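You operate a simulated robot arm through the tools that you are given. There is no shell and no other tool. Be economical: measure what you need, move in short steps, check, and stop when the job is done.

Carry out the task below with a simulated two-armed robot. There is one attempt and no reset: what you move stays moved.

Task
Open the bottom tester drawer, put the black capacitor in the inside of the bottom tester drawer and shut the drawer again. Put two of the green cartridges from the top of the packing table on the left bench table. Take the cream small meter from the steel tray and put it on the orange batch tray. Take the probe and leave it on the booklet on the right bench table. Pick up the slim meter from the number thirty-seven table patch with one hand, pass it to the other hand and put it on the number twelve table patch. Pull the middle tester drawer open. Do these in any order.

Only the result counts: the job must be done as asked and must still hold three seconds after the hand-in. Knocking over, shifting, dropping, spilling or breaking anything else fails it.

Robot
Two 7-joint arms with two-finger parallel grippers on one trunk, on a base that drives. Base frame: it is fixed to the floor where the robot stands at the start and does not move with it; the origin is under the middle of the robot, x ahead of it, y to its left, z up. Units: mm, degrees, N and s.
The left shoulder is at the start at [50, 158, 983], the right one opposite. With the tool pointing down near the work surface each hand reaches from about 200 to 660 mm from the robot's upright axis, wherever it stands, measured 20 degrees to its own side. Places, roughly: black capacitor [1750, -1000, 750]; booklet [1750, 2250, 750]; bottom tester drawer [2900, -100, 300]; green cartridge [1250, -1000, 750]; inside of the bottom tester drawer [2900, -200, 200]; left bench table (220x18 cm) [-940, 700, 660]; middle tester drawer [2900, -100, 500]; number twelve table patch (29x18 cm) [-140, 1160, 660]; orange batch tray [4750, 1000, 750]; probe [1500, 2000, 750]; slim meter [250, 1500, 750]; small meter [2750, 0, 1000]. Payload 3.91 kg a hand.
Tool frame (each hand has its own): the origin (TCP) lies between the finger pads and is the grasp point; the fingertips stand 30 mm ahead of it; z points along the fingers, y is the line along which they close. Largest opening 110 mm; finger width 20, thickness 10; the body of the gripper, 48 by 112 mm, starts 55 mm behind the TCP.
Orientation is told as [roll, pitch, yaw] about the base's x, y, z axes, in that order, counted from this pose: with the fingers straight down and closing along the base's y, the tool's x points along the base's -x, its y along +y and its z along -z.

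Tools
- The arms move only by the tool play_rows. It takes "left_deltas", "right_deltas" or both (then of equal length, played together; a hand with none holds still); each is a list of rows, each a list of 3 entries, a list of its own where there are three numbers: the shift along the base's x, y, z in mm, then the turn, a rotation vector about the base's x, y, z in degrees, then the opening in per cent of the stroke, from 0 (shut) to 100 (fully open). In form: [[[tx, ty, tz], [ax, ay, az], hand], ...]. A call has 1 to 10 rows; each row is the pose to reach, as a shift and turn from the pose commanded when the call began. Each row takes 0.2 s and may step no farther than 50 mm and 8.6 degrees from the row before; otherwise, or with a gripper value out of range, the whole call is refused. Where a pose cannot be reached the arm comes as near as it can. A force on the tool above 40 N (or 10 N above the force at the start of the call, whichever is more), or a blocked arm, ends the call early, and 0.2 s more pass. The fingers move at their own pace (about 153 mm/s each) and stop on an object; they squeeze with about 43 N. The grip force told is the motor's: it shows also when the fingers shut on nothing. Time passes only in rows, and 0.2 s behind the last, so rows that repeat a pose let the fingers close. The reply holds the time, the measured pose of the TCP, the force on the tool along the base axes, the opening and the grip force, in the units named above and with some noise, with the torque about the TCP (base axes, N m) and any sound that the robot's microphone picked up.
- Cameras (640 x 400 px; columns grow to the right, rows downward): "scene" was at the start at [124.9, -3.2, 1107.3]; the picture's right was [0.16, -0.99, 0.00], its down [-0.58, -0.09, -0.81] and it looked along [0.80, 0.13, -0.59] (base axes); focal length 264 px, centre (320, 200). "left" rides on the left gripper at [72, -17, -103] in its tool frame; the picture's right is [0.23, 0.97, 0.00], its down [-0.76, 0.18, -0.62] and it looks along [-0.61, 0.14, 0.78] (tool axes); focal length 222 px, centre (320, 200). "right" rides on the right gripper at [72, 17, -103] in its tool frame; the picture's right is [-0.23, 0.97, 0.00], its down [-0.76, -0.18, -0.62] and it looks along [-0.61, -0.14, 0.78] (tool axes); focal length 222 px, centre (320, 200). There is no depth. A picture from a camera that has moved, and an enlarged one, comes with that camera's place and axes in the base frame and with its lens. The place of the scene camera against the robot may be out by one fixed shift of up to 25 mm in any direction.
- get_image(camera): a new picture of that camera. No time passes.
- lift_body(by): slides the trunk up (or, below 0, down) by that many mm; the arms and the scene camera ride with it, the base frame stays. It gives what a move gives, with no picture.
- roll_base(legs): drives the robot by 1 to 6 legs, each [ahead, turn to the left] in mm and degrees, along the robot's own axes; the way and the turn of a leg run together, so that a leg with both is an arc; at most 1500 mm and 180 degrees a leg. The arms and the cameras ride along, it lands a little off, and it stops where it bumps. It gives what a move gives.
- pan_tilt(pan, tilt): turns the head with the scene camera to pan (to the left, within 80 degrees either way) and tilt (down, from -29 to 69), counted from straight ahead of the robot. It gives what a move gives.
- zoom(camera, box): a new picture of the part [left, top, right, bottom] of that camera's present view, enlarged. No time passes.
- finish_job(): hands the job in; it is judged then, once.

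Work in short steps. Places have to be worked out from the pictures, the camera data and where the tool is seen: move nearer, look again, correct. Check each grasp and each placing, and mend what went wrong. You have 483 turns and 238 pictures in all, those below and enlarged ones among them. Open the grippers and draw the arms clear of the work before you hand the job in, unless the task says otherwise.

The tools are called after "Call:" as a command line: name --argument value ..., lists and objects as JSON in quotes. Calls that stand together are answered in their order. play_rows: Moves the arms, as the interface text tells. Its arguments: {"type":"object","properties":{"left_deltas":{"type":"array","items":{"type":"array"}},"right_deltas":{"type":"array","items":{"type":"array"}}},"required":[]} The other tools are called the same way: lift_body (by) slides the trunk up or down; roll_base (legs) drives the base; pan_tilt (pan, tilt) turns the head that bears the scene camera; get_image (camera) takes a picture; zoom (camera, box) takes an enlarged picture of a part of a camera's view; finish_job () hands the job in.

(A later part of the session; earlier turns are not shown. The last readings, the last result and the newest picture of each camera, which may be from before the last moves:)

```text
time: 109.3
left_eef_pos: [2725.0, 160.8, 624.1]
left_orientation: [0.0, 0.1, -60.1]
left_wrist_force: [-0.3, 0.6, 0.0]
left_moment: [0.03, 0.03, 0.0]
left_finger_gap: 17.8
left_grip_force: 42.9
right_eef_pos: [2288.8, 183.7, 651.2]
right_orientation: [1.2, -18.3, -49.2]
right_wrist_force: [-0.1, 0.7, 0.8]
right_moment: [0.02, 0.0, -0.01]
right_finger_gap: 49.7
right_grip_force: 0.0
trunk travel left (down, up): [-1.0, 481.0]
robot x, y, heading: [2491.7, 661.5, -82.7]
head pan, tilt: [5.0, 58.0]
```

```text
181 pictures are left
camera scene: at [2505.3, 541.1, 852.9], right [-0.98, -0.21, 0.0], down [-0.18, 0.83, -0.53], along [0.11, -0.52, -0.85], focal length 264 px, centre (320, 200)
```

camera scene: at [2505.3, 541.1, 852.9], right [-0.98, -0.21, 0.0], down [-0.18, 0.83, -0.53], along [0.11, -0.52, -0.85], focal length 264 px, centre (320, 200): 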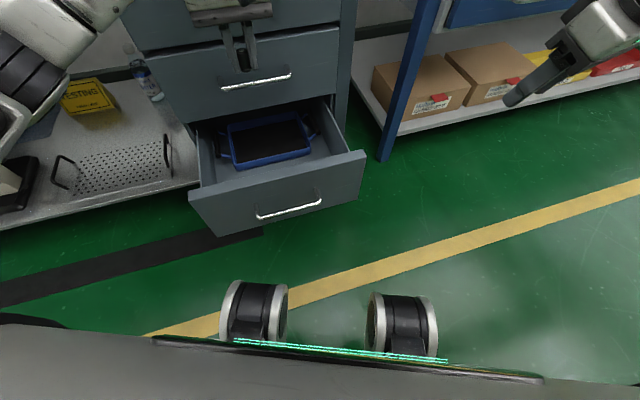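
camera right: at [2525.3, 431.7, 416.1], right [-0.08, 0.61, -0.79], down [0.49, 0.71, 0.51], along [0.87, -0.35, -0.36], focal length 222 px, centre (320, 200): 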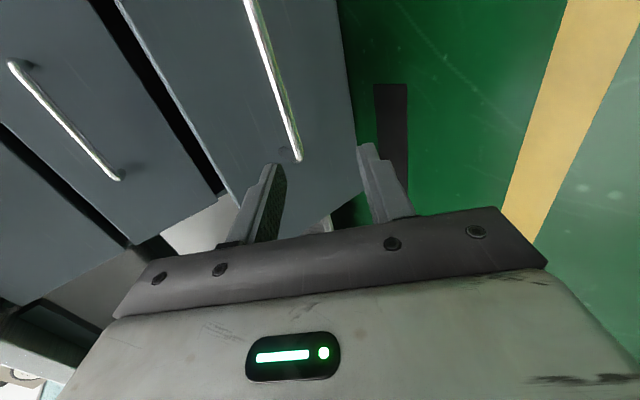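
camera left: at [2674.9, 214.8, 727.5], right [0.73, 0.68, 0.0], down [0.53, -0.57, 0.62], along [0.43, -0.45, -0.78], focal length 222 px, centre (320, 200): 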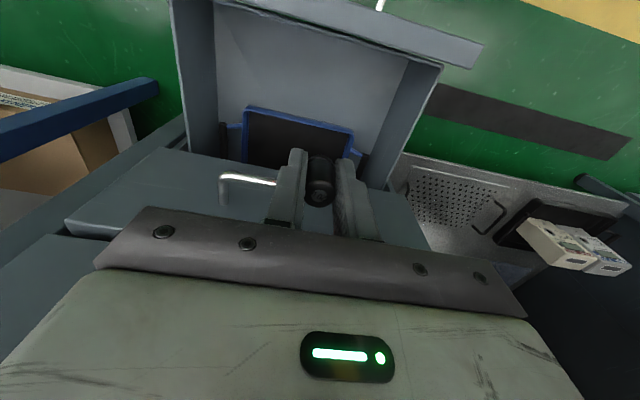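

The strip is right below. I descend to z≈430 first with a small forward shift.

Call:
play_rows --left_deltas '[[[5, -9, -45], [0, 0, 0], 0], [[5, -9, -90], [0, 0, 0], 0], [[5, -9, -135], [0, 0, 0], 0], [[5, -9, -180], [0, 0, 0], 0], [[5, -9, -220], [0, 0, 0], 0]]'

Call:
get_image --camera "left"

Call:
get_image --camera "scene"

```text
time: 110.5
left_eef_pos: [2727.9, 151.6, 400.7]
left_orientation: [0.0, 0.1, -60.2]
left_wrist_force: [-0.4, 0.4, 0.7]
left_moment: [0.02, 0.03, 0.01]
left_finger_gap: 18.3
left_grip_force: 43.7
right_eef_pos: [2288.1, 184.8, 651.3]
right_orientation: [1.2, -18.2, -49.2]
right_wrist_force: [0.4, 0.8, 0.2]
right_moment: [-0.01, -0.02, -0.02]
right_finger_gap: 49.7
right_grip_force: 0.1
trunk travel left (down, up): [-1.0, 481.0]
robot x, y, heading: [2484.3, 666.0, -82.5]
head pan, tilt: [5.0, 58.0]
```

```text
180 pictures are left
camera left: at [2678.2, 205.6, 503.6], right [0.73, 0.68, 0.0], down [0.53, -0.57, 0.62], along [0.42, -0.46, -0.78], focal length 222 px, centre (320, 200)
```

left: 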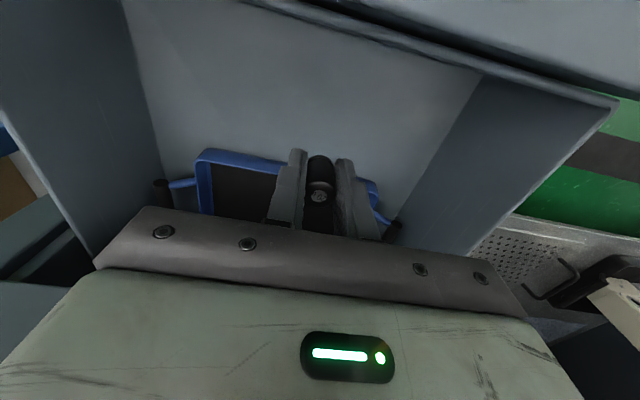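

```text
179 pictures are left
camera scene: at [2505.3, 541.1, 852.9], right [-0.98, -0.21, 0.0], down [-0.18, 0.83, -0.53], along [0.11, -0.52, -0.85], focal length 264 px, centre (320, 200)
```

scene: 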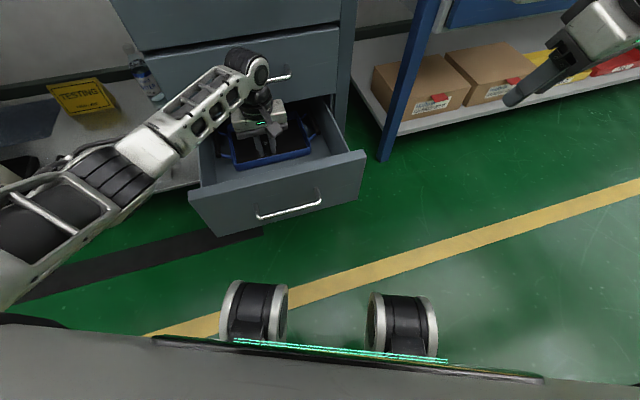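

The hand camera would sit right over the front panel's edge. I yaw the hand 40° left so the camera swings clear, moving 10 mm forward.

Call:
play_rows --left_deltas '[[[1, -2, 0], [0, 0, 8], 0], [[2, -4, 0], [0, 0, 16], 0], [[3, -6, 0], [0, 0, 24], 0], [[4, -8, 0], [0, 0, 32], 0], [[5, -9, 0], [0, 0, 40], 0]]'

Call:
get_image --camera "left"

```text
time: 111.8
left_eef_pos: [2734.1, 144.6, 402.7]
left_orientation: [0.1, 0.1, -20.0]
left_wrist_force: [-0.1, 0.4, -0.6]
left_moment: [0.01, 0.03, 0.0]
left_finger_gap: 18.1
left_grip_force: 43.3
right_eef_pos: [2290.0, 184.8, 650.9]
right_orientation: [1.0, -18.2, -49.2]
right_wrist_force: [-0.1, -0.4, -0.4]
right_moment: [0.0, -0.01, 0.0]
right_finger_gap: 49.5
right_grip_force: 0.0
trunk travel left (down, up): [-1.0, 481.0]
robot x, y, heading: [2487.3, 665.0, -82.9]
head pan, tilt: [5.0, 58.0]
```

```text
178 pictures are left
camera left: at [2661.3, 152.2, 506.5], right [0.12, 0.99, 0.0], down [0.78, -0.1, 0.62], along [0.62, -0.07, -0.78], focal length 222 px, centre (320, 200)
```

left: 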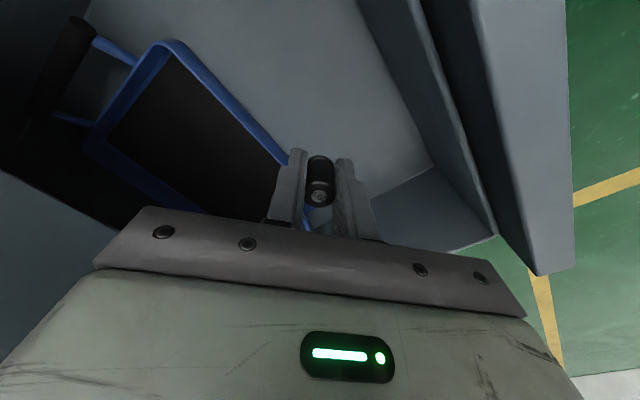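

Clear now. I descend toward the floor, then feel for contact.

Call:
play_rows --left_deltas '[[[0, 0, -40], [0, 0, 0], 0], [[0, 0, -80], [0, 0, 0], 0], [[0, 0, -115], [0, 0, 0], 0]]'

Call:
get_image --camera "left"

```text
time: 112.5
left_eef_pos: [2733.3, 143.5, 289.3]
left_orientation: [-0.1, 0.1, -20.3]
left_wrist_force: [0.0, 0.2, 0.4]
left_moment: [0.01, 0.0, 0.03]
left_finger_gap: 17.9
left_grip_force: 43.0
right_eef_pos: [2288.5, 184.7, 650.4]
right_orientation: [1.2, -18.4, -49.2]
right_wrist_force: [-0.3, 0.1, -0.4]
right_moment: [-0.04, 0.0, 0.02]
right_finger_gap: 49.6
right_grip_force: 0.1
trunk travel left (down, up): [-1.0, 481.0]
robot x, y, heading: [2485.9, 665.7, -82.7]
head pan, tilt: [5.0, 58.0]
```

```text
177 pictures are left
camera left: at [2661.8, 152.8, 392.1], right [0.12, 0.99, 0.0], down [0.78, -0.1, 0.62], along [0.62, -0.08, -0.78], focal length 222 px, centre (320, 200)
```

left: 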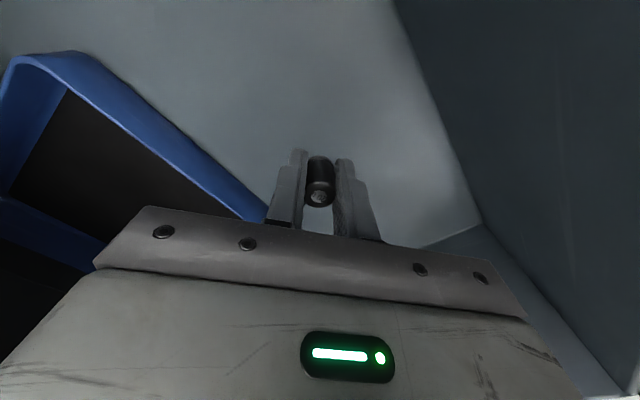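

Call:
play_rows --left_deltas '[[[0, 0, -8], [0, 0, 0], 0], [[0, 0, -16], [0, 0, 0], 0]]'

Call:
play_rows --left_deltas '[[[0, 0, -4], [0, 0, 0], 0], [[0, 0, -8], [0, 0, 0], 0]]'

Call:
play_rows --left_deltas '[[[0, 0, -4], [0, 0, 0], 0], [[0, 0, -8], [0, 0, 0], 0]]'

```text
time: 113.2
left_eef_pos: [2733.5, 144.8, 273.2]
left_orientation: [0.1, 0.0, -20.3]
left_wrist_force: [-0.5, 0.5, 0.6]
left_moment: [-0.02, -0.02, 0.0]
left_finger_gap: 17.7
left_grip_force: 42.9
right_eef_pos: [2288.1, 184.7, 650.6]
right_orientation: [1.2, -18.3, -49.2]
right_wrist_force: [-0.3, -0.4, 0.1]
right_moment: [0.0, 0.01, -0.04]
right_finger_gap: 49.4
right_grip_force: 0.1
trunk travel left (down, up): [-1.0, 481.0]
robot x, y, heading: [2488.9, 667.0, -82.8]
head pan, tilt: [5.0, 58.0]
```

```text
time: 113.8
left_eef_pos: [2734.5, 143.8, 263.8]
left_orientation: [0.1, 0.2, -20.1]
left_wrist_force: [0.2, -0.2, -0.5]
left_moment: [-0.03, 0.05, -0.03]
left_finger_gap: 18.0
left_grip_force: 43.6
right_eef_pos: [2288.6, 184.8, 650.1]
right_orientation: [1.2, -18.3, -49.1]
right_wrist_force: [0.5, -0.1, 0.0]
right_moment: [0.0, -0.01, 0.01]
right_finger_gap: 49.6
right_grip_force: 0.1
trunk travel left (down, up): [-1.0, 481.0]
robot x, y, heading: [2490.0, 669.3, -82.6]
head pan, tilt: [5.0, 58.0]
```

```text
time: 114.3
left_eef_pos: [2735.0, 143.0, 262.9]
left_orientation: [-0.3, -0.2, -20.2]
left_wrist_force: [4.2, 1.5, 24.8]
left_moment: [0.41, -0.05, 0.1]
left_finger_gap: 18.0
left_grip_force: 42.9
left hand out of reach, approached as far as the arm can: row 2
right_eef_pos: [2288.5, 186.2, 651.6]
right_orientation: [1.2, -18.6, -49.1]
right_wrist_force: [-0.3, -0.5, -0.1]
right_moment: [-0.03, -0.01, 0.0]
right_finger_gap: 49.0
right_grip_force: 0.1
trunk travel left (down, up): [-1.0, 481.0]
robot x, y, heading: [2489.3, 668.1, -82.6]
head pan, tilt: [5.0, 58.0]
```

Contact with the floor (25 N). I relax 4 mm, open to 45%, and rise.

Call:
play_rows --left_deltas '[[[0, 0, 5], [0, 0, 0], 0], [[0, 0, 5], [0, 0, 0], 25], [[0, 0, 5], [0, 0, 0], 45], [[0, 0, 5], [0, 0, 0], 45], [[0, 0, 45], [0, 0, 0], 45], [[0, 0, 90], [0, 0, 0], 45], [[0, 0, 135], [0, 0, 0], 45]]'

Call:
get_image --camera "left"

```text
time: 115.0
left_eef_pos: [2743.3, 146.7, 263.3]
left_orientation: [0.7, -0.6, -19.9]
left_wrist_force: [8.1, 1.2, 13.4]
left_moment: [-0.3, -0.03, 0.29]
left_finger_gap: 48.0
left_grip_force: 0.1
right_eef_pos: [2289.1, 184.2, 651.0]
right_orientation: [1.1, -18.5, -49.1]
right_wrist_force: [-0.5, 0.8, -0.1]
right_moment: [-0.01, -0.02, 0.0]
right_finger_gap: 49.1
right_grip_force: 0.0
trunk travel left (down, up): [-1.0, 481.0]
robot x, y, heading: [2491.1, 662.6, -82.7]
head pan, tilt: [5.0, 58.0]
stopped in row 3 (left hand): the force on the tool passed its limit at 44 N (the readings are from after the stop); the commanded pose is now the measured one
```

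```text
176 pictures are left
camera left: at [2669.3, 154.1, 365.6], right [0.12, 0.99, 0.01], down [0.77, -0.1, 0.63], along [0.63, -0.07, -0.77], focal length 222 px, centre (320, 200)
```

left: 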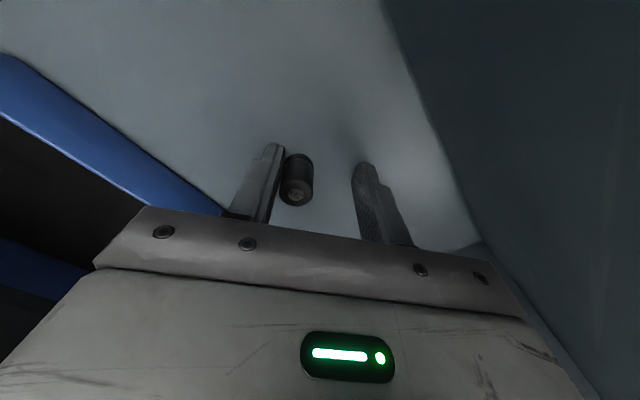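

Capacitor is released and standing. I lift straight up.

Call:
play_rows --left_deltas '[[[0, 0, 15], [0, 0, 0], 45], [[0, 0, 45], [0, 0, 0], 45], [[0, 0, 90], [0, 0, 0], 45], [[0, 0, 135], [0, 0, 0], 45], [[0, 0, 180], [0, 0, 0], 45]]'

Call:
get_image --camera "left"

```text
time: 116.2
left_eef_pos: [2737.7, 159.6, 316.7]
left_orientation: [11.1, 4.9, -19.2]
left_wrist_force: [0.5, -0.4, 1.1]
left_moment: [-0.03, 0.06, 0.0]
left_finger_gap: 49.7
left_grip_force: 0.0
left hand out of reach, approached as far as the arm can: row 1, 2, 3, 4, 5
right_eef_pos: [2288.9, 186.0, 650.9]
right_orientation: [1.2, -18.3, -49.1]
right_wrist_force: [0.2, 0.6, 0.5]
right_moment: [-0.02, 0.02, 0.02]
right_finger_gap: 49.6
right_grip_force: 0.0
trunk travel left (down, up): [-1.0, 481.0]
robot x, y, heading: [2484.9, 666.3, -82.7]
head pan, tilt: [5.0, 58.0]
stopped in row 5 (left hand): the arm was blocked; the commanded pose is now the measured one
```

```text
175 pictures are left
camera left: at [2667.2, 146.4, 420.1], right [0.12, 0.97, 0.21], down [0.79, -0.22, 0.58], along [0.61, 0.1, -0.79], focal length 222 px, centre (320, 200)
```

left: 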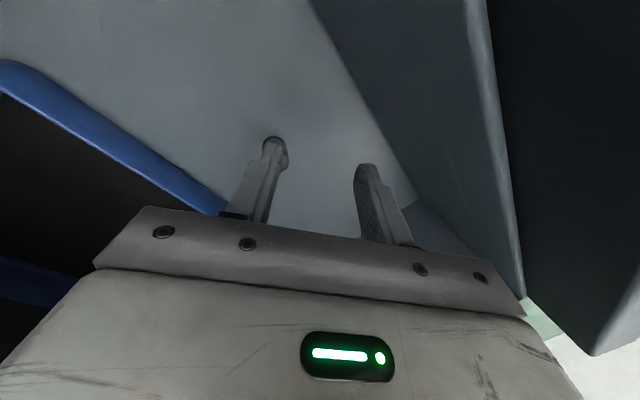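

Call:
get_image --camera "scene"

```text
174 pictures are left
camera scene: at [2505.8, 543.5, 853.3], right [-0.98, -0.22, 0.0], down [-0.18, 0.83, -0.53], along [0.12, -0.52, -0.85], focal length 264 px, centre (320, 200)
```

scene: 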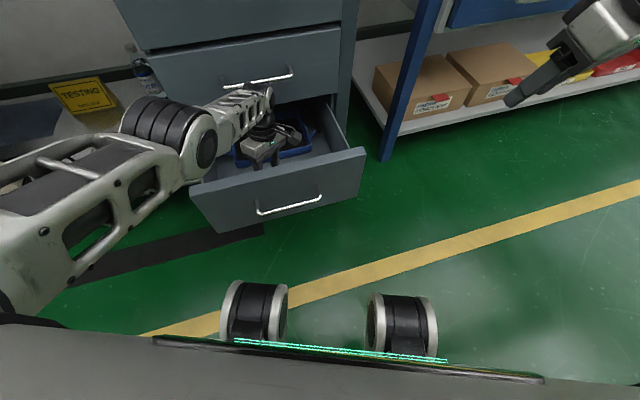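

The wrist is caught under the middle handle while tilted. I lower slightly and undo the tilt to bring the wrist back toward the robot.

Call:
play_rows --left_deltas '[[[0, 0, -8], [-4, 0, 0], 45], [[0, 0, -12], [-8, -0.5, 0], 45], [[0, 0, -12], [-12, -1, 0], 45]]'

Call:
zoom --camera "scene" --box '[130, 20, 390, 240]'

```text
time: 117.0
left_eef_pos: [2738.0, 133.0, 289.7]
left_orientation: [0.1, 0.0, -19.7]
left_wrist_force: [-0.4, 0.5, 0.0]
left_moment: [-0.02, -0.01, 0.02]
left_finger_gap: 49.2
left_grip_force: 0.1
left hand out of reach, approached as far as the arm can: row 1, 2, 3
right_eef_pos: [2289.3, 187.2, 650.5]
right_orientation: [1.2, -18.3, -49.0]
right_wrist_force: [0.0, -0.5, 0.0]
right_moment: [-0.01, -0.01, 0.0]
right_finger_gap: 49.5
right_grip_force: 0.1
trunk travel left (down, up): [-1.0, 481.0]
robot x, y, heading: [2484.9, 668.4, -82.3]
head pan, tilt: [5.0, 58.0]
```

```text
1.82 times, centred on (260, 130) of scene
camera zoom: at [2505.8, 543.5, 852.8], right [-0.98, -0.22, 0.0], down [-0.18, 0.83, -0.53], along [0.12, -0.52, -0.85], focal length 479 px, centre (429, 327)
```

zoom: 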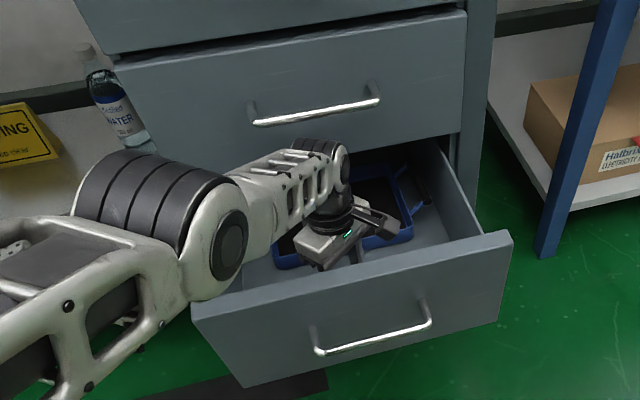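

The arm is at a limit; I use the trunk: lift 20 mm (tips above the capacitor), roll back ~28 mm so the wrist clears the middle handle, then lift on.

Call:
lift_body --by 20

Call:
get_image --camera "left"

```text
time: 117.7
left_eef_pos: [2738.0, 133.3, 309.7]
left_orientation: [0.2, 0.0, -19.7]
left_wrist_force: [0.0, -0.2, -0.1]
left_moment: [0.04, 0.0, -0.01]
left_finger_gap: 49.6
left_grip_force: 0.0
right_eef_pos: [2288.6, 186.5, 671.3]
right_orientation: [1.1, -18.3, -49.1]
right_wrist_force: [0.6, 0.4, 0.7]
right_moment: [-0.01, 0.0, 0.04]
right_finger_gap: 49.5
right_grip_force: 0.0
trunk travel left (down, up): [-21.0, 461.0]
robot x, y, heading: [2485.4, 667.1, -82.6]
head pan, tilt: [5.0, 58.0]
```

```text
172 pictures are left
camera left: at [2665.2, 140.8, 412.4], right [0.11, 0.99, 0.0], down [0.78, -0.09, 0.62], along [0.62, -0.07, -0.78], focal length 222 px, centre (320, 200)
```

left: 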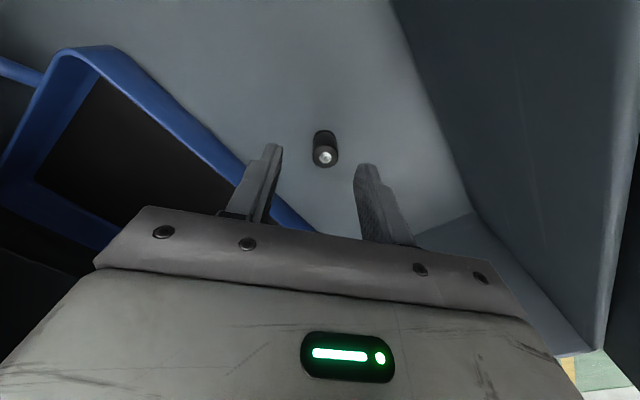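

Capacitor stands free between the fingers, tips above it. Lift 12 more, roll back 25 mm, and lift out.

Call:
lift_body --by 12

Call:
roll_base --legs '[[-25, 0]]'

Call:
lift_body --by 120

Call:
get_image --camera "scene"

```text
time: 118.3
left_eef_pos: [2737.9, 132.8, 322.0]
left_orientation: [0.2, -0.1, -19.8]
left_wrist_force: [-0.4, 0.5, 0.3]
left_moment: [0.03, 0.03, -0.03]
left_finger_gap: 49.5
left_grip_force: 0.0
right_eef_pos: [2288.8, 187.1, 683.9]
right_orientation: [1.2, -18.4, -49.1]
right_wrist_force: [0.0, 0.4, 0.0]
right_moment: [-0.01, 0.02, 0.02]
right_finger_gap: 49.5
right_grip_force: 0.1
trunk travel left (down, up): [-33.0, 449.0]
robot x, y, heading: [2486.8, 664.3, -82.4]
head pan, tilt: [5.0, 58.0]
```

```text
time: 119.1
left_eef_pos: [2734.1, 156.7, 321.0]
left_orientation: [0.2, -0.1, -19.7]
left_wrist_force: [-0.4, -0.6, 0.6]
left_moment: [0.01, 0.02, 0.03]
left_finger_gap: 49.4
left_grip_force: 0.1
right_eef_pos: [2285.3, 211.4, 683.0]
right_orientation: [1.1, -18.2, -49.0]
right_wrist_force: [0.5, -0.4, 0.8]
right_moment: [-0.03, -0.01, 0.03]
right_finger_gap: 49.4
right_grip_force: 0.1
trunk travel left (down, up): [-33.0, 449.0]
robot x, y, heading: [2483.7, 694.2, -82.6]
head pan, tilt: [5.0, 58.0]
```

```text
time: 120.6
left_eef_pos: [2735.0, 156.3, 441.4]
left_orientation: [0.2, 0.0, -19.7]
left_wrist_force: [-0.4, 0.7, -0.3]
left_moment: [-0.04, 0.03, 0.02]
left_finger_gap: 49.4
left_grip_force: 0.0
right_eef_pos: [2287.3, 211.3, 802.1]
right_orientation: [1.2, -18.3, -49.2]
right_wrist_force: [1.4, 0.4, -0.2]
right_moment: [-0.01, -0.02, 0.04]
right_finger_gap: 49.9
right_grip_force: 0.1
trunk travel left (down, up): [-153.0, 329.0]
robot x, y, heading: [2485.8, 686.2, -82.5]
head pan, tilt: [5.0, 58.0]
```

```text
171 pictures are left
camera scene: at [2502.5, 568.0, 1004.8], right [-0.98, -0.22, 0.0], down [-0.18, 0.83, -0.53], along [0.11, -0.52, -0.85], focal length 264 px, centre (320, 200)
```

scene: 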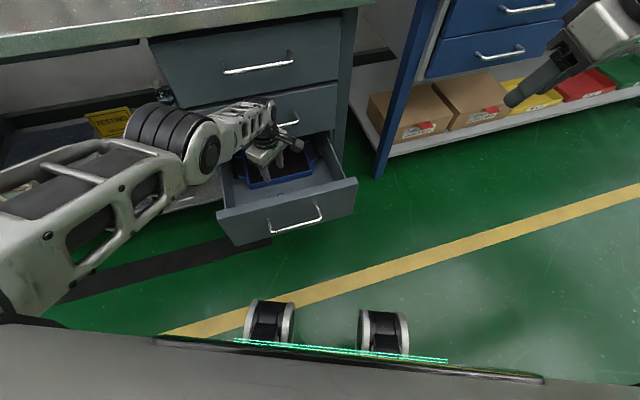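

Clear. Lift 40 more, then roll back 250 mm.

Call:
lift_body --by 40

Call:
roll_base --legs '[[-250, 0], [0, 22.5]]'

Call:
pan_tilt --pan 0 --tilt 45

Call:
get_image --camera "scene"

```text
time: 121.5
left_eef_pos: [2735.3, 157.9, 481.4]
left_orientation: [0.2, 0.0, -19.7]
left_wrist_force: [-0.8, -0.2, 0.0]
left_moment: [0.0, 0.0, -0.01]
left_finger_gap: 49.5
left_grip_force: 0.2
right_eef_pos: [2285.8, 211.3, 842.2]
right_orientation: [1.2, -18.3, -49.1]
right_wrist_force: [0.2, 0.5, -0.3]
right_moment: [0.0, -0.01, 0.0]
right_finger_gap: 49.5
right_grip_force: 0.0
trunk travel left (down, up): [-193.0, 289.0]
robot x, y, heading: [2481.1, 691.3, -82.5]
head pan, tilt: [5.0, 58.0]
```

```text
time: 124.5
left_eef_pos: [2887.3, 541.9, 482.1]
left_orientation: [0.2, 0.1, 3.0]
left_wrist_force: [0.3, 0.7, -0.2]
left_moment: [0.0, -0.02, 0.0]
left_finger_gap: 49.6
left_grip_force: 0.1
right_eef_pos: [2451.4, 420.9, 843.8]
right_orientation: [1.1, -18.3, -26.5]
right_wrist_force: [0.3, -1.2, 0.8]
right_moment: [0.04, 0.0, 0.01]
right_finger_gap: 49.4
right_grip_force: 0.0
trunk travel left (down, up): [-193.0, 289.0]
robot x, y, heading: [2453.6, 936.4, -59.8]
head pan, tilt: [5.0, 58.0]
```

```text
time: 125.2
left_eef_pos: [2887.9, 543.1, 480.3]
left_orientation: [0.2, 0.0, 2.8]
left_wrist_force: [0.1, -0.2, -0.4]
left_moment: [-0.01, -0.03, -0.02]
left_finger_gap: 49.5
left_grip_force: 0.1
right_eef_pos: [2452.5, 419.5, 841.5]
right_orientation: [1.2, -18.2, -26.5]
right_wrist_force: [0.2, 0.1, 0.0]
right_moment: [0.0, 0.03, -0.01]
right_finger_gap: 49.5
right_grip_force: 0.0
trunk travel left (down, up): [-193.0, 289.0]
robot x, y, heading: [2448.5, 942.0, -59.9]
head pan, tilt: [0.0, 45.0]
```

```text
170 pictures are left
camera scene: at [2510.0, 817.8, 1061.9], right [-0.87, -0.5, 0.0], down [-0.35, 0.61, -0.71], along [0.35, -0.61, -0.71], focal length 264 px, centre (320, 200)
```

scene: 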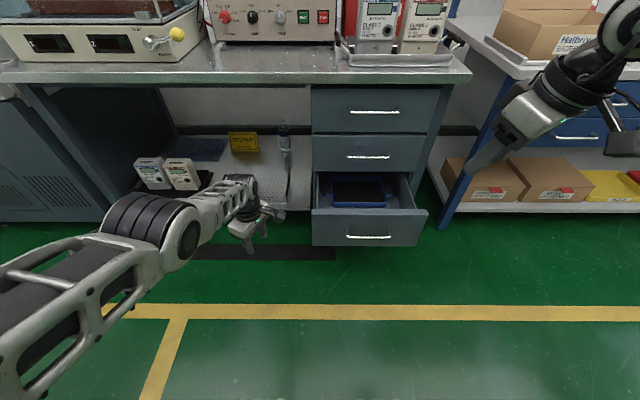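

Capacitor is in. I fold the left arm back up, yawing it straight again, before closing the drawer with the right hand.

Call:
play_rows --left_deltas '[[[-4, 27, 31], [0, 0, -7.8], 45], [[-8, 53, 62], [0, 0, -15.6], 45], [[-12, 80, 94], [0, 0, -23.5], 45], [[-16, 107, 125], [0, 0, -31], 45], [[-20, 133, 156], [0, 0, -39], 45], [[-24, 160, 187], [0, 0, -47], 45], [[-28, 187, 219], [0, 0, -55], 45], [[-31, 213, 250], [0, 0, -62.5], 45]]'

Call:
lift_body --by -190

Call:
get_image --camera "scene"

```text
time: 127.0
left_eef_pos: [2990.7, 527.1, 674.6]
left_orientation: [0.2, 0.2, -59.7]
left_wrist_force: [0.3, -0.2, 0.5]
left_moment: [0.0, 0.0, -0.03]
left_finger_gap: 49.6
left_grip_force: 0.0
left hand out of reach, approached as far as the arm can: row 1, 2, 3, 4, 5, 6, 7, 8
right_eef_pos: [2452.8, 420.4, 842.7]
right_orientation: [1.1, -18.3, -26.6]
right_wrist_force: [0.2, -0.1, -0.9]
right_moment: [0.0, 0.02, -0.01]
right_finger_gap: 49.7
right_grip_force: 0.1
trunk travel left (down, up): [-193.0, 289.0]
robot x, y, heading: [2448.5, 937.9, -59.7]
head pan, tilt: [0.0, 45.0]
```

```text
time: 129.1
left_eef_pos: [2991.5, 526.1, 485.5]
left_orientation: [0.2, 0.2, -59.7]
left_wrist_force: [-0.5, 0.1, -0.3]
left_moment: [-0.02, 0.0, -0.01]
left_finger_gap: 49.6
left_grip_force: 0.1
right_eef_pos: [2452.5, 419.8, 652.3]
right_orientation: [1.1, -18.2, -26.5]
right_wrist_force: [0.1, 0.2, 0.0]
right_moment: [0.0, 0.01, 0.02]
right_finger_gap: 49.6
right_grip_force: 0.0
trunk travel left (down, up): [-3.0, 479.0]
robot x, y, heading: [2451.4, 937.6, -59.8]
head pan, tilt: [0.0, 45.0]
```

```text
169 pictures are left
camera scene: at [2510.0, 817.8, 872.0], right [-0.87, -0.5, 0.0], down [-0.35, 0.61, -0.71], along [0.35, -0.61, -0.71], focal length 264 px, centre (320, 200)
```

scene: 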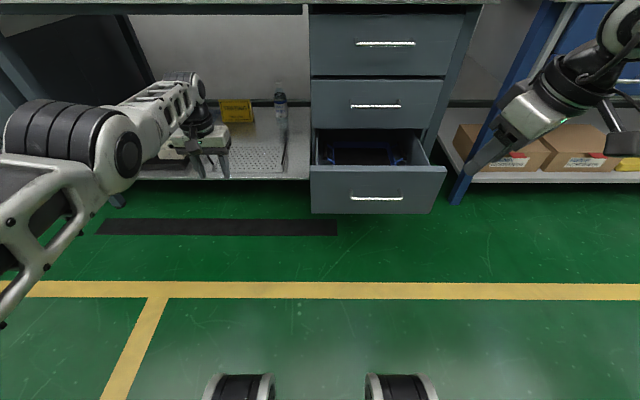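

Left arm is against a limit; I try lifting it in steps with back motion, now that its yaw is straight.

Call:
play_rows --left_deltas '[[[0, 0, 40], [0, 0, 0], 45], [[0, 0, 80], [0, 0, 0], 45], [[0, 0, 120], [0, 0, 0], 45], [[-20, 35, 160], [0, 0, 0], 45], [[-40, 70, 200], [0, 0, 0], 45], [[-60, 105, 240], [0, 0, 0], 45], [[-80, 140, 240], [0, 0, 0], 45], [[-100, 170, 240], [0, 0, 0], 45]]'

Call:
get_image --camera "scene"

```text
refused: row 4 steps farther than a row can; nothing moved
```

```text
168 pictures are left
camera scene: at [2510.0, 817.8, 872.0], right [-0.87, -0.5, 0.0], down [-0.35, 0.61, -0.71], along [0.35, -0.61, -0.71], focal length 264 px, centre (320, 200)
```

scene: 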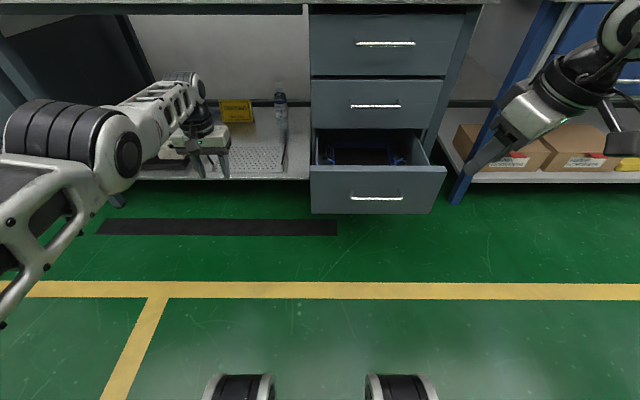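

Call:
play_rows --left_deltas '[[[0, 0, 40], [0, 0, 0], 45], [[0, 0, 80], [0, 0, 0], 45], [[0, 0, 120], [0, 0, 0], 45], [[-15, 26, 150], [0, 0, 0], 45], [[-30, 52, 180], [0, 0, 0], 45], [[-45, 78, 210], [0, 0, 0], 45], [[-65, 113, 220], [0, 0, 0], 45], [[-85, 148, 220], [0, 0, 0], 45]]'

Call:
get_image --camera "scene"

```text
time: 130.9
left_eef_pos: [2996.8, 554.2, 744.5]
left_orientation: [0.2, 0.2, -59.6]
left_wrist_force: [0.3, 0.1, 0.3]
left_moment: [-0.03, -0.01, 0.01]
left_finger_gap: 49.4
left_grip_force: 0.1
left hand out of reach, approached as far as the arm can: row 1, 2, 3, 4, 5, 6, 7, 8
right_eef_pos: [2451.7, 419.8, 652.9]
right_orientation: [1.2, -18.4, -26.5]
right_wrist_force: [-0.4, 0.1, 0.1]
right_moment: [0.03, 0.01, 0.03]
right_finger_gap: 49.5
right_grip_force: 0.1
trunk travel left (down, up): [-3.0, 479.0]
robot x, y, heading: [2452.8, 937.0, -59.8]
head pan, tilt: [0.0, 45.0]
```

```text
167 pictures are left
camera scene: at [2509.8, 818.3, 872.2], right [-0.87, -0.5, 0.0], down [-0.35, 0.61, -0.71], along [0.35, -0.61, -0.71], focal length 264 px, centre (320, 200)
```

scene: 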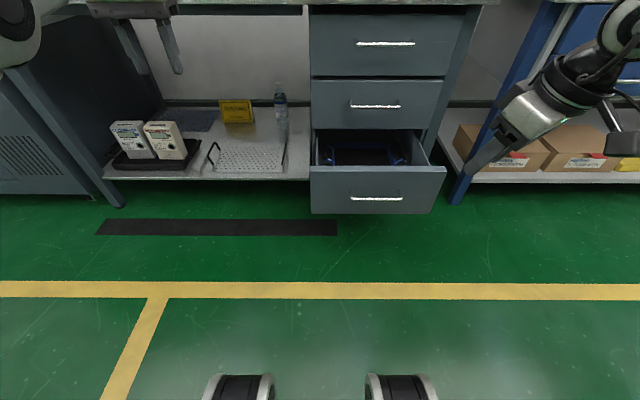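

Call:
play_rows --left_deltas '[[[0, 0, 40], [0, 0, 0], 45], [[0, 0, 80], [0, 0, 0], 45], [[-15, 26, 110], [0, 0, 0], 45], [[-30, 52, 140], [0, 0, 0], 45]]'

Call:
pan_tilt --pan 50 --tilt 20

Call:
get_image --camera "scene"

```text
time: 131.9
left_eef_pos: [2980.1, 574.3, 812.4]
left_orientation: [0.3, 0.0, -59.7]
left_wrist_force: [0.4, 1.3, 0.3]
left_moment: [0.0, -0.01, 0.0]
left_finger_gap: 49.5
left_grip_force: 0.1
left hand out of reach, approached as far as the arm can: row 1, 2, 3, 4
right_eef_pos: [2452.3, 420.2, 651.7]
right_orientation: [1.3, -18.2, -26.6]
right_wrist_force: [-0.2, 0.1, -0.2]
right_moment: [-0.04, 0.03, -0.03]
right_finger_gap: 49.5
right_grip_force: 0.1
trunk travel left (down, up): [-3.0, 479.0]
robot x, y, heading: [2450.6, 941.4, -59.8]
head pan, tilt: [0.0, 45.0]
```

```text
time: 133.1
left_eef_pos: [2980.5, 574.5, 812.4]
left_orientation: [0.2, 0.0, -59.7]
left_wrist_force: [0.5, -0.1, -0.4]
left_moment: [0.01, 0.0, 0.02]
left_finger_gap: 49.4
left_grip_force: 0.0
right_eef_pos: [2452.6, 420.4, 652.4]
right_orientation: [1.3, -18.2, -26.5]
right_wrist_force: [1.1, -0.4, -0.1]
right_moment: [0.03, -0.01, -0.02]
right_finger_gap: 49.3
right_grip_force: 0.0
trunk travel left (down, up): [-3.0, 479.0]
robot x, y, heading: [2452.0, 936.1, -60.1]
head pan, tilt: [50.0, 20.0]
```

```text
166 pictures are left
camera scene: at [2561.0, 872.1, 910.6], right [-0.17, -0.98, 0.0], down [-0.34, 0.06, -0.94], along [0.93, -0.16, -0.34], focal length 264 px, centre (320, 200)
```

scene: 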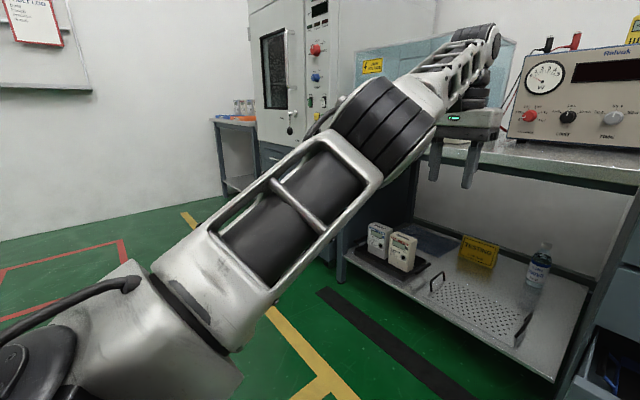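

The left arm is stretched straight. I try to bend it by moving inward/right and down.

Call:
play_rows --left_deltas '[[[-30, -5, -20], [0, 0, 0], 45], [[-60, -10, -40], [0, 0, 0], 45], [[-90, -10, -60], [0, 0, 0], 45], [[-120, -5, -80], [0, 0, 0], 45], [[-145, 10, -100], [0, 0, 0], 45], [[-170, 30, -120], [0, 0, 0], 45], [[-190, 50, -130], [0, 0, 0], 45], [[-210, 75, -130], [0, 0, 0], 45]]'

Call:
get_image --camera "scene"

```text
time: 134.9
left_eef_pos: [2846.1, 475.6, 742.2]
left_orientation: [0.1, 0.0, -59.6]
left_wrist_force: [0.8, -0.7, -0.1]
left_moment: [0.02, -0.02, -0.04]
left_finger_gap: 49.3
left_grip_force: 0.2
left hand out of reach, approached as far as the arm can: row 1, 2, 3, 4, 5, 6, 7, 8
right_eef_pos: [2451.9, 421.4, 652.4]
right_orientation: [1.2, -18.2, -26.5]
right_wrist_force: [-0.2, 0.4, 0.2]
right_moment: [0.01, 0.0, -0.01]
right_finger_gap: 49.6
right_grip_force: 0.0
trunk travel left (down, up): [-3.0, 479.0]
robot x, y, heading: [2449.4, 937.4, -60.0]
head pan, tilt: [50.0, 20.0]
```

```text
165 pictures are left
camera scene: at [2561.0, 872.2, 910.6], right [-0.17, -0.99, 0.0], down [-0.34, 0.06, -0.94], along [0.93, -0.16, -0.34], focal length 264 px, centre (320, 200)
```

scene: 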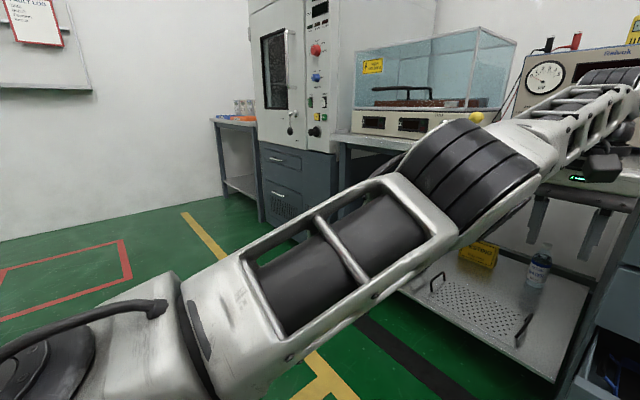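

I try stretching fully forward/down and then retracting, to let the elbow cross back to its normal side.

Call:
play_rows --left_deltas '[[[20, -34, -20], [0, 0, 0], 45], [[40, -68, -40], [0, 0, 0], 45], [[20, -34, -70], [0, 0, 0], 45], [[0, 0, -100], [0, 0, 0], 45], [[-20, 34, -120], [0, 0, 0], 45], [[-40, 68, -120], [0, 0, 0], 45], [[-60, 100, -120], [0, 0, 0], 45], [[-75, 130, -120], [0, 0, 0], 45]]'

Call:
get_image --camera "scene"

```text
time: 136.7
left_eef_pos: [2820.1, 447.1, 642.9]
left_orientation: [0.1, 0.2, -59.6]
left_wrist_force: [-0.4, 0.4, 0.3]
left_moment: [0.02, 0.0, -0.01]
left_finger_gap: 49.7
left_grip_force: 0.0
left hand out of reach, approached as far as the arm can: row 1, 2, 3, 4, 5, 6, 7, 8
right_eef_pos: [2452.1, 419.5, 652.3]
right_orientation: [1.2, -18.3, -26.5]
right_wrist_force: [-0.1, 0.2, -0.4]
right_moment: [-0.04, -0.01, 0.02]
right_finger_gap: 49.7
right_grip_force: 0.0
trunk travel left (down, up): [-3.0, 479.0]
robot x, y, heading: [2450.4, 939.2, -60.0]
head pan, tilt: [50.0, 20.0]
```

```text
164 pictures are left
camera scene: at [2561.1, 872.1, 910.6], right [-0.17, -0.99, 0.0], down [-0.34, 0.06, -0.94], along [0.93, -0.16, -0.34], focal length 264 px, centre (320, 200)
```

scene: 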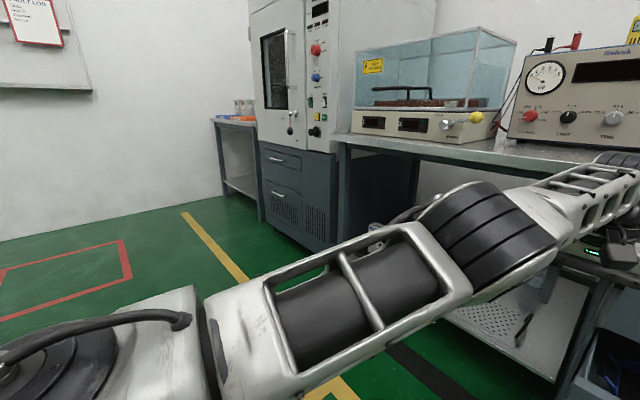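

The radius stays constant (arm straight). I command a much deeper retraction to force the solver to bend.

Call:
play_rows --left_deltas '[[[-21, 43, 5], [0, 0, 0], 45], [[-42, 86, 10], [0, 0, 0], 45], [[-63, 129, 15], [0, 0, 0], 45], [[-84, 172, 20], [0, 0, 0], 45], [[-105, 215, 25], [0, 0, 0], 45], [[-126, 258, 30], [0, 0, 0], 45], [[-147, 301, 35], [0, 0, 0], 45], [[-168, 344, 40], [0, 0, 0], 45], [[-180, 370, 45], [0, 0, 0], 45]]'

Call:
get_image --camera "scene"

```text
time: 138.7
left_eef_pos: [2708.0, 454.1, 753.2]
left_orientation: [0.2, 0.3, -59.5]
left_wrist_force: [0.1, 0.2, 0.0]
left_moment: [0.03, 0.01, 0.01]
left_finger_gap: 49.4
left_grip_force: 0.0
left hand out of reach, approached as far as the arm can: row 1, 2, 3, 4, 5, 6, 7, 8, 9
right_eef_pos: [2452.3, 419.7, 652.7]
right_orientation: [1.2, -18.4, -26.4]
right_wrist_force: [-0.2, -0.4, -1.4]
right_moment: [-0.02, -0.01, 0.0]
right_finger_gap: 49.3
right_grip_force: 0.0
trunk travel left (down, up): [-3.0, 479.0]
robot x, y, heading: [2450.7, 939.7, -59.8]
head pan, tilt: [50.0, 20.0]
```

```text
163 pictures are left
camera scene: at [2561.0, 872.2, 910.6], right [-0.17, -0.99, 0.0], down [-0.34, 0.06, -0.94], along [0.93, -0.16, -0.34], focal length 264 px, centre (320, 200)
```

scene: 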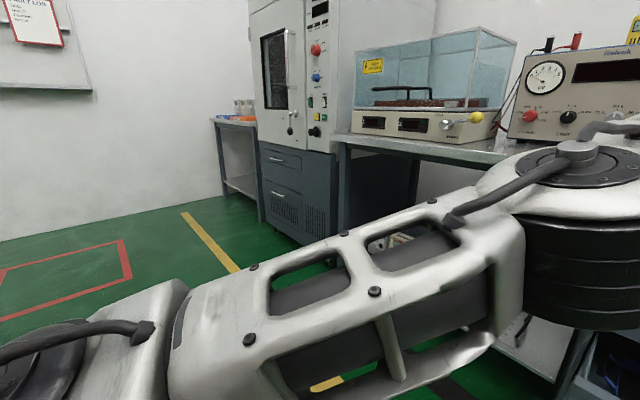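

The upper arm rolled (elbow axis is vertical now). I keep retracting, toward left-back.

Call:
play_rows --left_deltas '[[[-15, 40, 5], [0, 0, 0], 45], [[-30, 80, 10], [0, 0, 0], 45], [[-40, 120, 15], [0, 0, 0], 45], [[-50, 160, 20], [0, 0, 0], 45], [[-55, 200, 20], [0, 0, 0], 45], [[-55, 240, 20], [0, 0, 0], 45]]'

Call:
pan_tilt --pan 30 --tilt 40

Call:
get_image --camera "scene"

```text
time: 140.1
left_eef_pos: [2648.4, 709.6, 780.4]
left_orientation: [0.2, 0.2, -59.5]
left_wrist_force: [0.0, -0.5, -0.5]
left_moment: [0.02, 0.02, 0.02]
left_finger_gap: 49.4
left_grip_force: 0.1
right_eef_pos: [2452.0, 419.1, 652.8]
right_orientation: [1.2, -18.3, -26.5]
right_wrist_force: [-0.4, -0.1, 0.2]
right_moment: [0.03, 0.01, 0.01]
right_finger_gap: 49.6
right_grip_force: 0.1
trunk travel left (down, up): [-3.0, 479.0]
robot x, y, heading: [2451.5, 938.2, -59.9]
head pan, tilt: [50.0, 20.0]
```

```text
time: 140.9
left_eef_pos: [2648.6, 707.9, 780.3]
left_orientation: [0.3, 0.1, -59.6]
left_wrist_force: [0.4, 0.2, 0.2]
left_moment: [-0.05, 0.04, -0.04]
left_finger_gap: 49.5
left_grip_force: 0.0
right_eef_pos: [2453.1, 419.9, 652.8]
right_orientation: [1.2, -18.2, -26.5]
right_wrist_force: [-0.6, 0.6, -0.4]
right_moment: [-0.01, 0.01, -0.01]
right_finger_gap: 49.6
right_grip_force: 0.1
trunk travel left (down, up): [-3.0, 479.0]
robot x, y, heading: [2450.8, 938.2, -59.9]
head pan, tilt: [30.0, 40.0]
```

```text
162 pictures are left
camera scene: at [2543.0, 845.8, 879.3], right [-0.5, -0.87, 0.0], down [-0.56, 0.32, -0.77], along [0.66, -0.38, -0.64], focal length 264 px, centre (320, 200)
```

scene: 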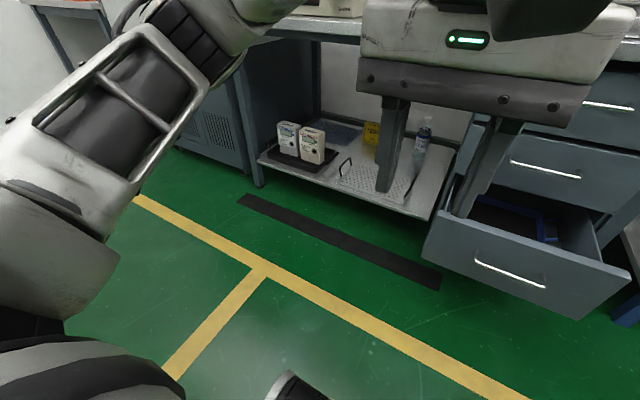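

Recovered: elbow bent normally. I park the left hand to the left side.

Call:
play_rows --left_deltas '[[[40, 20, 5], [0, 0, 0], 45], [[80, 38, 10], [0, 0, 0], 45], [[120, 56, 15], [0, 0, 0], 45], [[165, 70, 20], [0, 0, 0], 45]]'

Call:
pan_tilt --pan 0 --tilt 45

Call:
get_image --camera "scene"

```text
time: 141.9
left_eef_pos: [2813.8, 781.3, 800.2]
left_orientation: [0.2, 0.2, -59.7]
left_wrist_force: [-1.0, 0.0, 0.8]
left_moment: [0.0, 0.0, -0.01]
left_finger_gap: 49.4
left_grip_force: 0.1
right_eef_pos: [2452.6, 418.3, 651.8]
right_orientation: [1.1, -18.3, -26.5]
right_wrist_force: [-0.5, -0.5, 0.3]
right_moment: [0.0, -0.06, 0.03]
right_finger_gap: 49.7
right_grip_force: 0.0
trunk travel left (down, up): [-3.0, 479.0]
robot x, y, heading: [2449.6, 937.8, -59.7]
head pan, tilt: [30.0, 40.0]
```

```text
time: 142.8
left_eef_pos: [2814.1, 780.7, 800.0]
left_orientation: [0.2, 0.1, -59.6]
left_wrist_force: [0.1, 0.0, -0.1]
left_moment: [-0.03, -0.01, 0.0]
left_finger_gap: 49.7
left_grip_force: 0.1
right_eef_pos: [2452.0, 419.9, 653.1]
right_orientation: [1.2, -18.4, -26.6]
right_wrist_force: [-0.7, -0.1, 0.7]
right_moment: [-0.02, 0.03, 0.02]
right_finger_gap: 49.8
right_grip_force: 0.0
trunk travel left (down, up): [-3.0, 479.0]
robot x, y, heading: [2448.8, 939.6, -59.9]
head pan, tilt: [0.0, 45.0]
```

```text
161 pictures are left
camera scene: at [2510.1, 817.8, 871.9], right [-0.86, -0.5, 0.0], down [-0.35, 0.61, -0.71], along [0.35, -0.61, -0.71], focal length 264 px, centre (320, 200)
```

scene: 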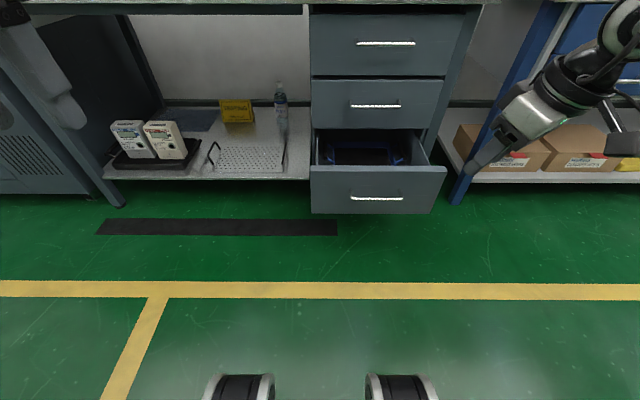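

Now the right hand: down/forward, then rotate to [-45,0,30] with fingers closed, to push the drawer front.

Call:
play_rows --right_deltas '[[[16, -4, -42], [0, 0, 0], 0], [[32, -8, -84], [0, 0, 0], 0], [[48, -13, -126], [0, 0, 0], 0], [[64, -17, -168], [0, 0, 0], 0], [[80, -21, -210], [0, 0, 0], 0], [[96, -26, -250], [0, 0, 0], 0]]'

Call:
play_rows --right_deltas '[[[2, -4, 0], [-5.95, 2.06, 5.7], 0], [[4, -8, 0], [-11.9, 4.1, 11.4], 0], [[6, -12, 0], [-17.8, 6.2, 17.1], 0], [[8, -16, 0], [-23.8, 8.2, 22.8], 0], [[10, -19, 0], [-29.7, 10.3, 28.5], 0], [[12, -22, 0], [-35.7, 12.4, 34.2], 0], [[14, -26, 0], [-41.6, 14.4, 39.9], 0], [[16, -28, 0], [-47.6, 16.5, 45.7], 0]]'

Call:
get_image --camera "scene"

```text
time: 144.2
left_eef_pos: [2812.9, 780.0, 800.6]
left_orientation: [0.3, 0.2, -59.7]
left_wrist_force: [0.6, -0.2, 0.4]
left_moment: [0.0, -0.04, 0.01]
left_finger_gap: 49.4
left_grip_force: 0.0
right_eef_pos: [2551.3, 394.0, 405.9]
right_orientation: [1.2, -18.3, -26.5]
right_wrist_force: [0.0, -0.4, -0.2]
right_moment: [-0.02, 0.01, 0.0]
right_finger_gap: 0.0
right_grip_force: 38.0
trunk travel left (down, up): [-3.0, 479.0]
robot x, y, heading: [2451.2, 936.8, -60.2]
head pan, tilt: [0.0, 45.0]
```

```text
time: 146.0
left_eef_pos: [2812.6, 780.7, 800.2]
left_orientation: [0.3, 0.3, -59.7]
left_wrist_force: [0.3, -0.1, 0.8]
left_moment: [0.0, 0.0, 0.02]
left_finger_gap: 49.4
left_grip_force: 0.1
right_eef_pos: [2563.9, 366.5, 402.0]
right_orientation: [-45.1, 0.1, 30.2]
right_wrist_force: [0.6, 0.4, 0.3]
right_moment: [0.01, -0.01, 0.03]
right_finger_gap: 0.0
right_grip_force: 38.3
trunk travel left (down, up): [-3.0, 479.0]
robot x, y, heading: [2450.9, 939.1, -59.9]
head pan, tilt: [0.0, 45.0]
```

```text
160 pictures are left
camera scene: at [2510.0, 817.8, 871.9], right [-0.87, -0.5, 0.0], down [-0.35, 0.61, -0.71], along [0.35, -0.61, -0.71], focal length 264 px, centre (320, 200)
```

scene: 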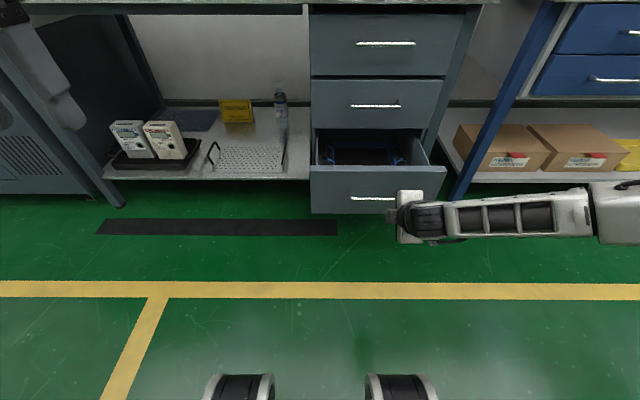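

Well placed. I tilt 8° more, shift 20 mm left, then roll forward to push the drawer closed.

Call:
play_rows --right_deltas '[[[9, 5, -3], [-4, -2.2, 0], 0], [[17, 10, -6], [-7, -4, 0], 0]]'

Call:
roll_base --legs '[[110, 0]]'

Call:
get_image --camera "right"

Call:
get_image --camera "scene"

```text
time: 146.6
left_eef_pos: [2814.4, 779.6, 800.6]
left_orientation: [0.1, 0.3, -59.5]
left_wrist_force: [0.7, 0.0, -0.8]
left_moment: [-0.01, -0.01, -0.01]
left_finger_gap: 49.3
left_grip_force: 0.1
right_eef_pos: [2568.0, 367.5, 403.8]
right_orientation: [-47.3, 0.2, 30.0]
right_wrist_force: [0.4, -0.7, -0.2]
right_moment: [0.0, -0.02, -0.01]
right_finger_gap: 0.0
right_grip_force: 37.6
right hand out of reach, approached as far as the arm can: row 1, 2
trunk travel left (down, up): [-3.0, 479.0]
robot x, y, heading: [2450.3, 941.9, -60.1]
head pan, tilt: [0.0, 45.0]
```

```text
time: 147.8
left_eef_pos: [2871.7, 683.5, 800.0]
left_orientation: [0.2, 0.2, -59.5]
left_wrist_force: [-0.3, 0.8, 0.0]
left_moment: [-0.05, 0.02, -0.02]
left_finger_gap: 49.3
left_grip_force: 0.1
right_eef_pos: [2627.2, 268.9, 401.6]
right_orientation: [-47.0, 0.1, 30.2]
right_wrist_force: [-0.2, 0.1, -0.2]
right_moment: [-0.01, -0.04, -0.03]
right_finger_gap: 0.1
right_grip_force: 37.6
trunk travel left (down, up): [-3.0, 479.0]
robot x, y, heading: [2507.0, 843.7, -59.8]
head pan, tilt: [0.0, 45.0]
```

```text
159 pictures are left
camera right: at [2519.6, 310.8, 459.6], right [-0.14, 0.69, -0.71], down [0.49, 0.67, 0.55], along [0.86, -0.28, -0.43], focal length 222 px, centre (320, 200)
```

right: 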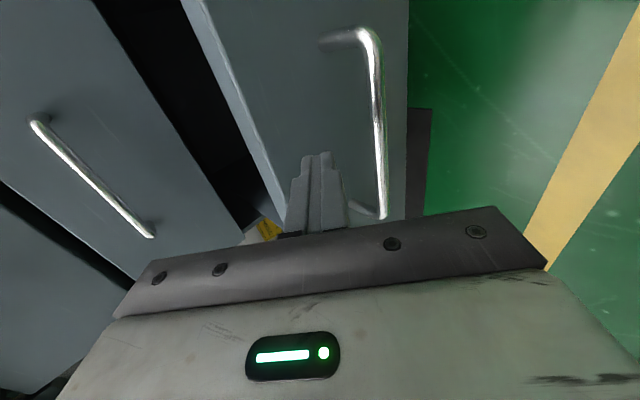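

```text
158 pictures are left
camera scene: at [2567.0, 720.0, 871.9], right [-0.86, -0.5, 0.0], down [-0.36, 0.61, -0.71], along [0.36, -0.61, -0.71], focal length 264 px, centre (320, 200)
```

scene: 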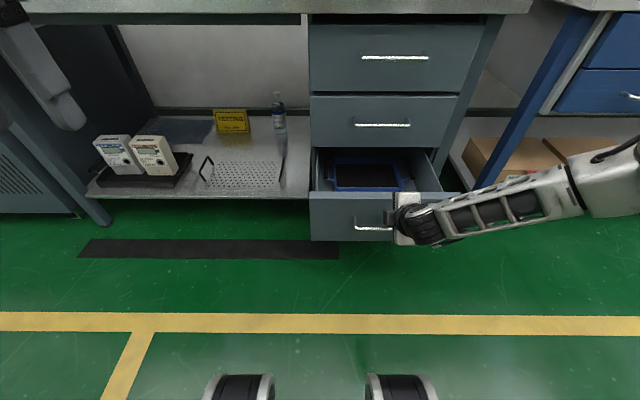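

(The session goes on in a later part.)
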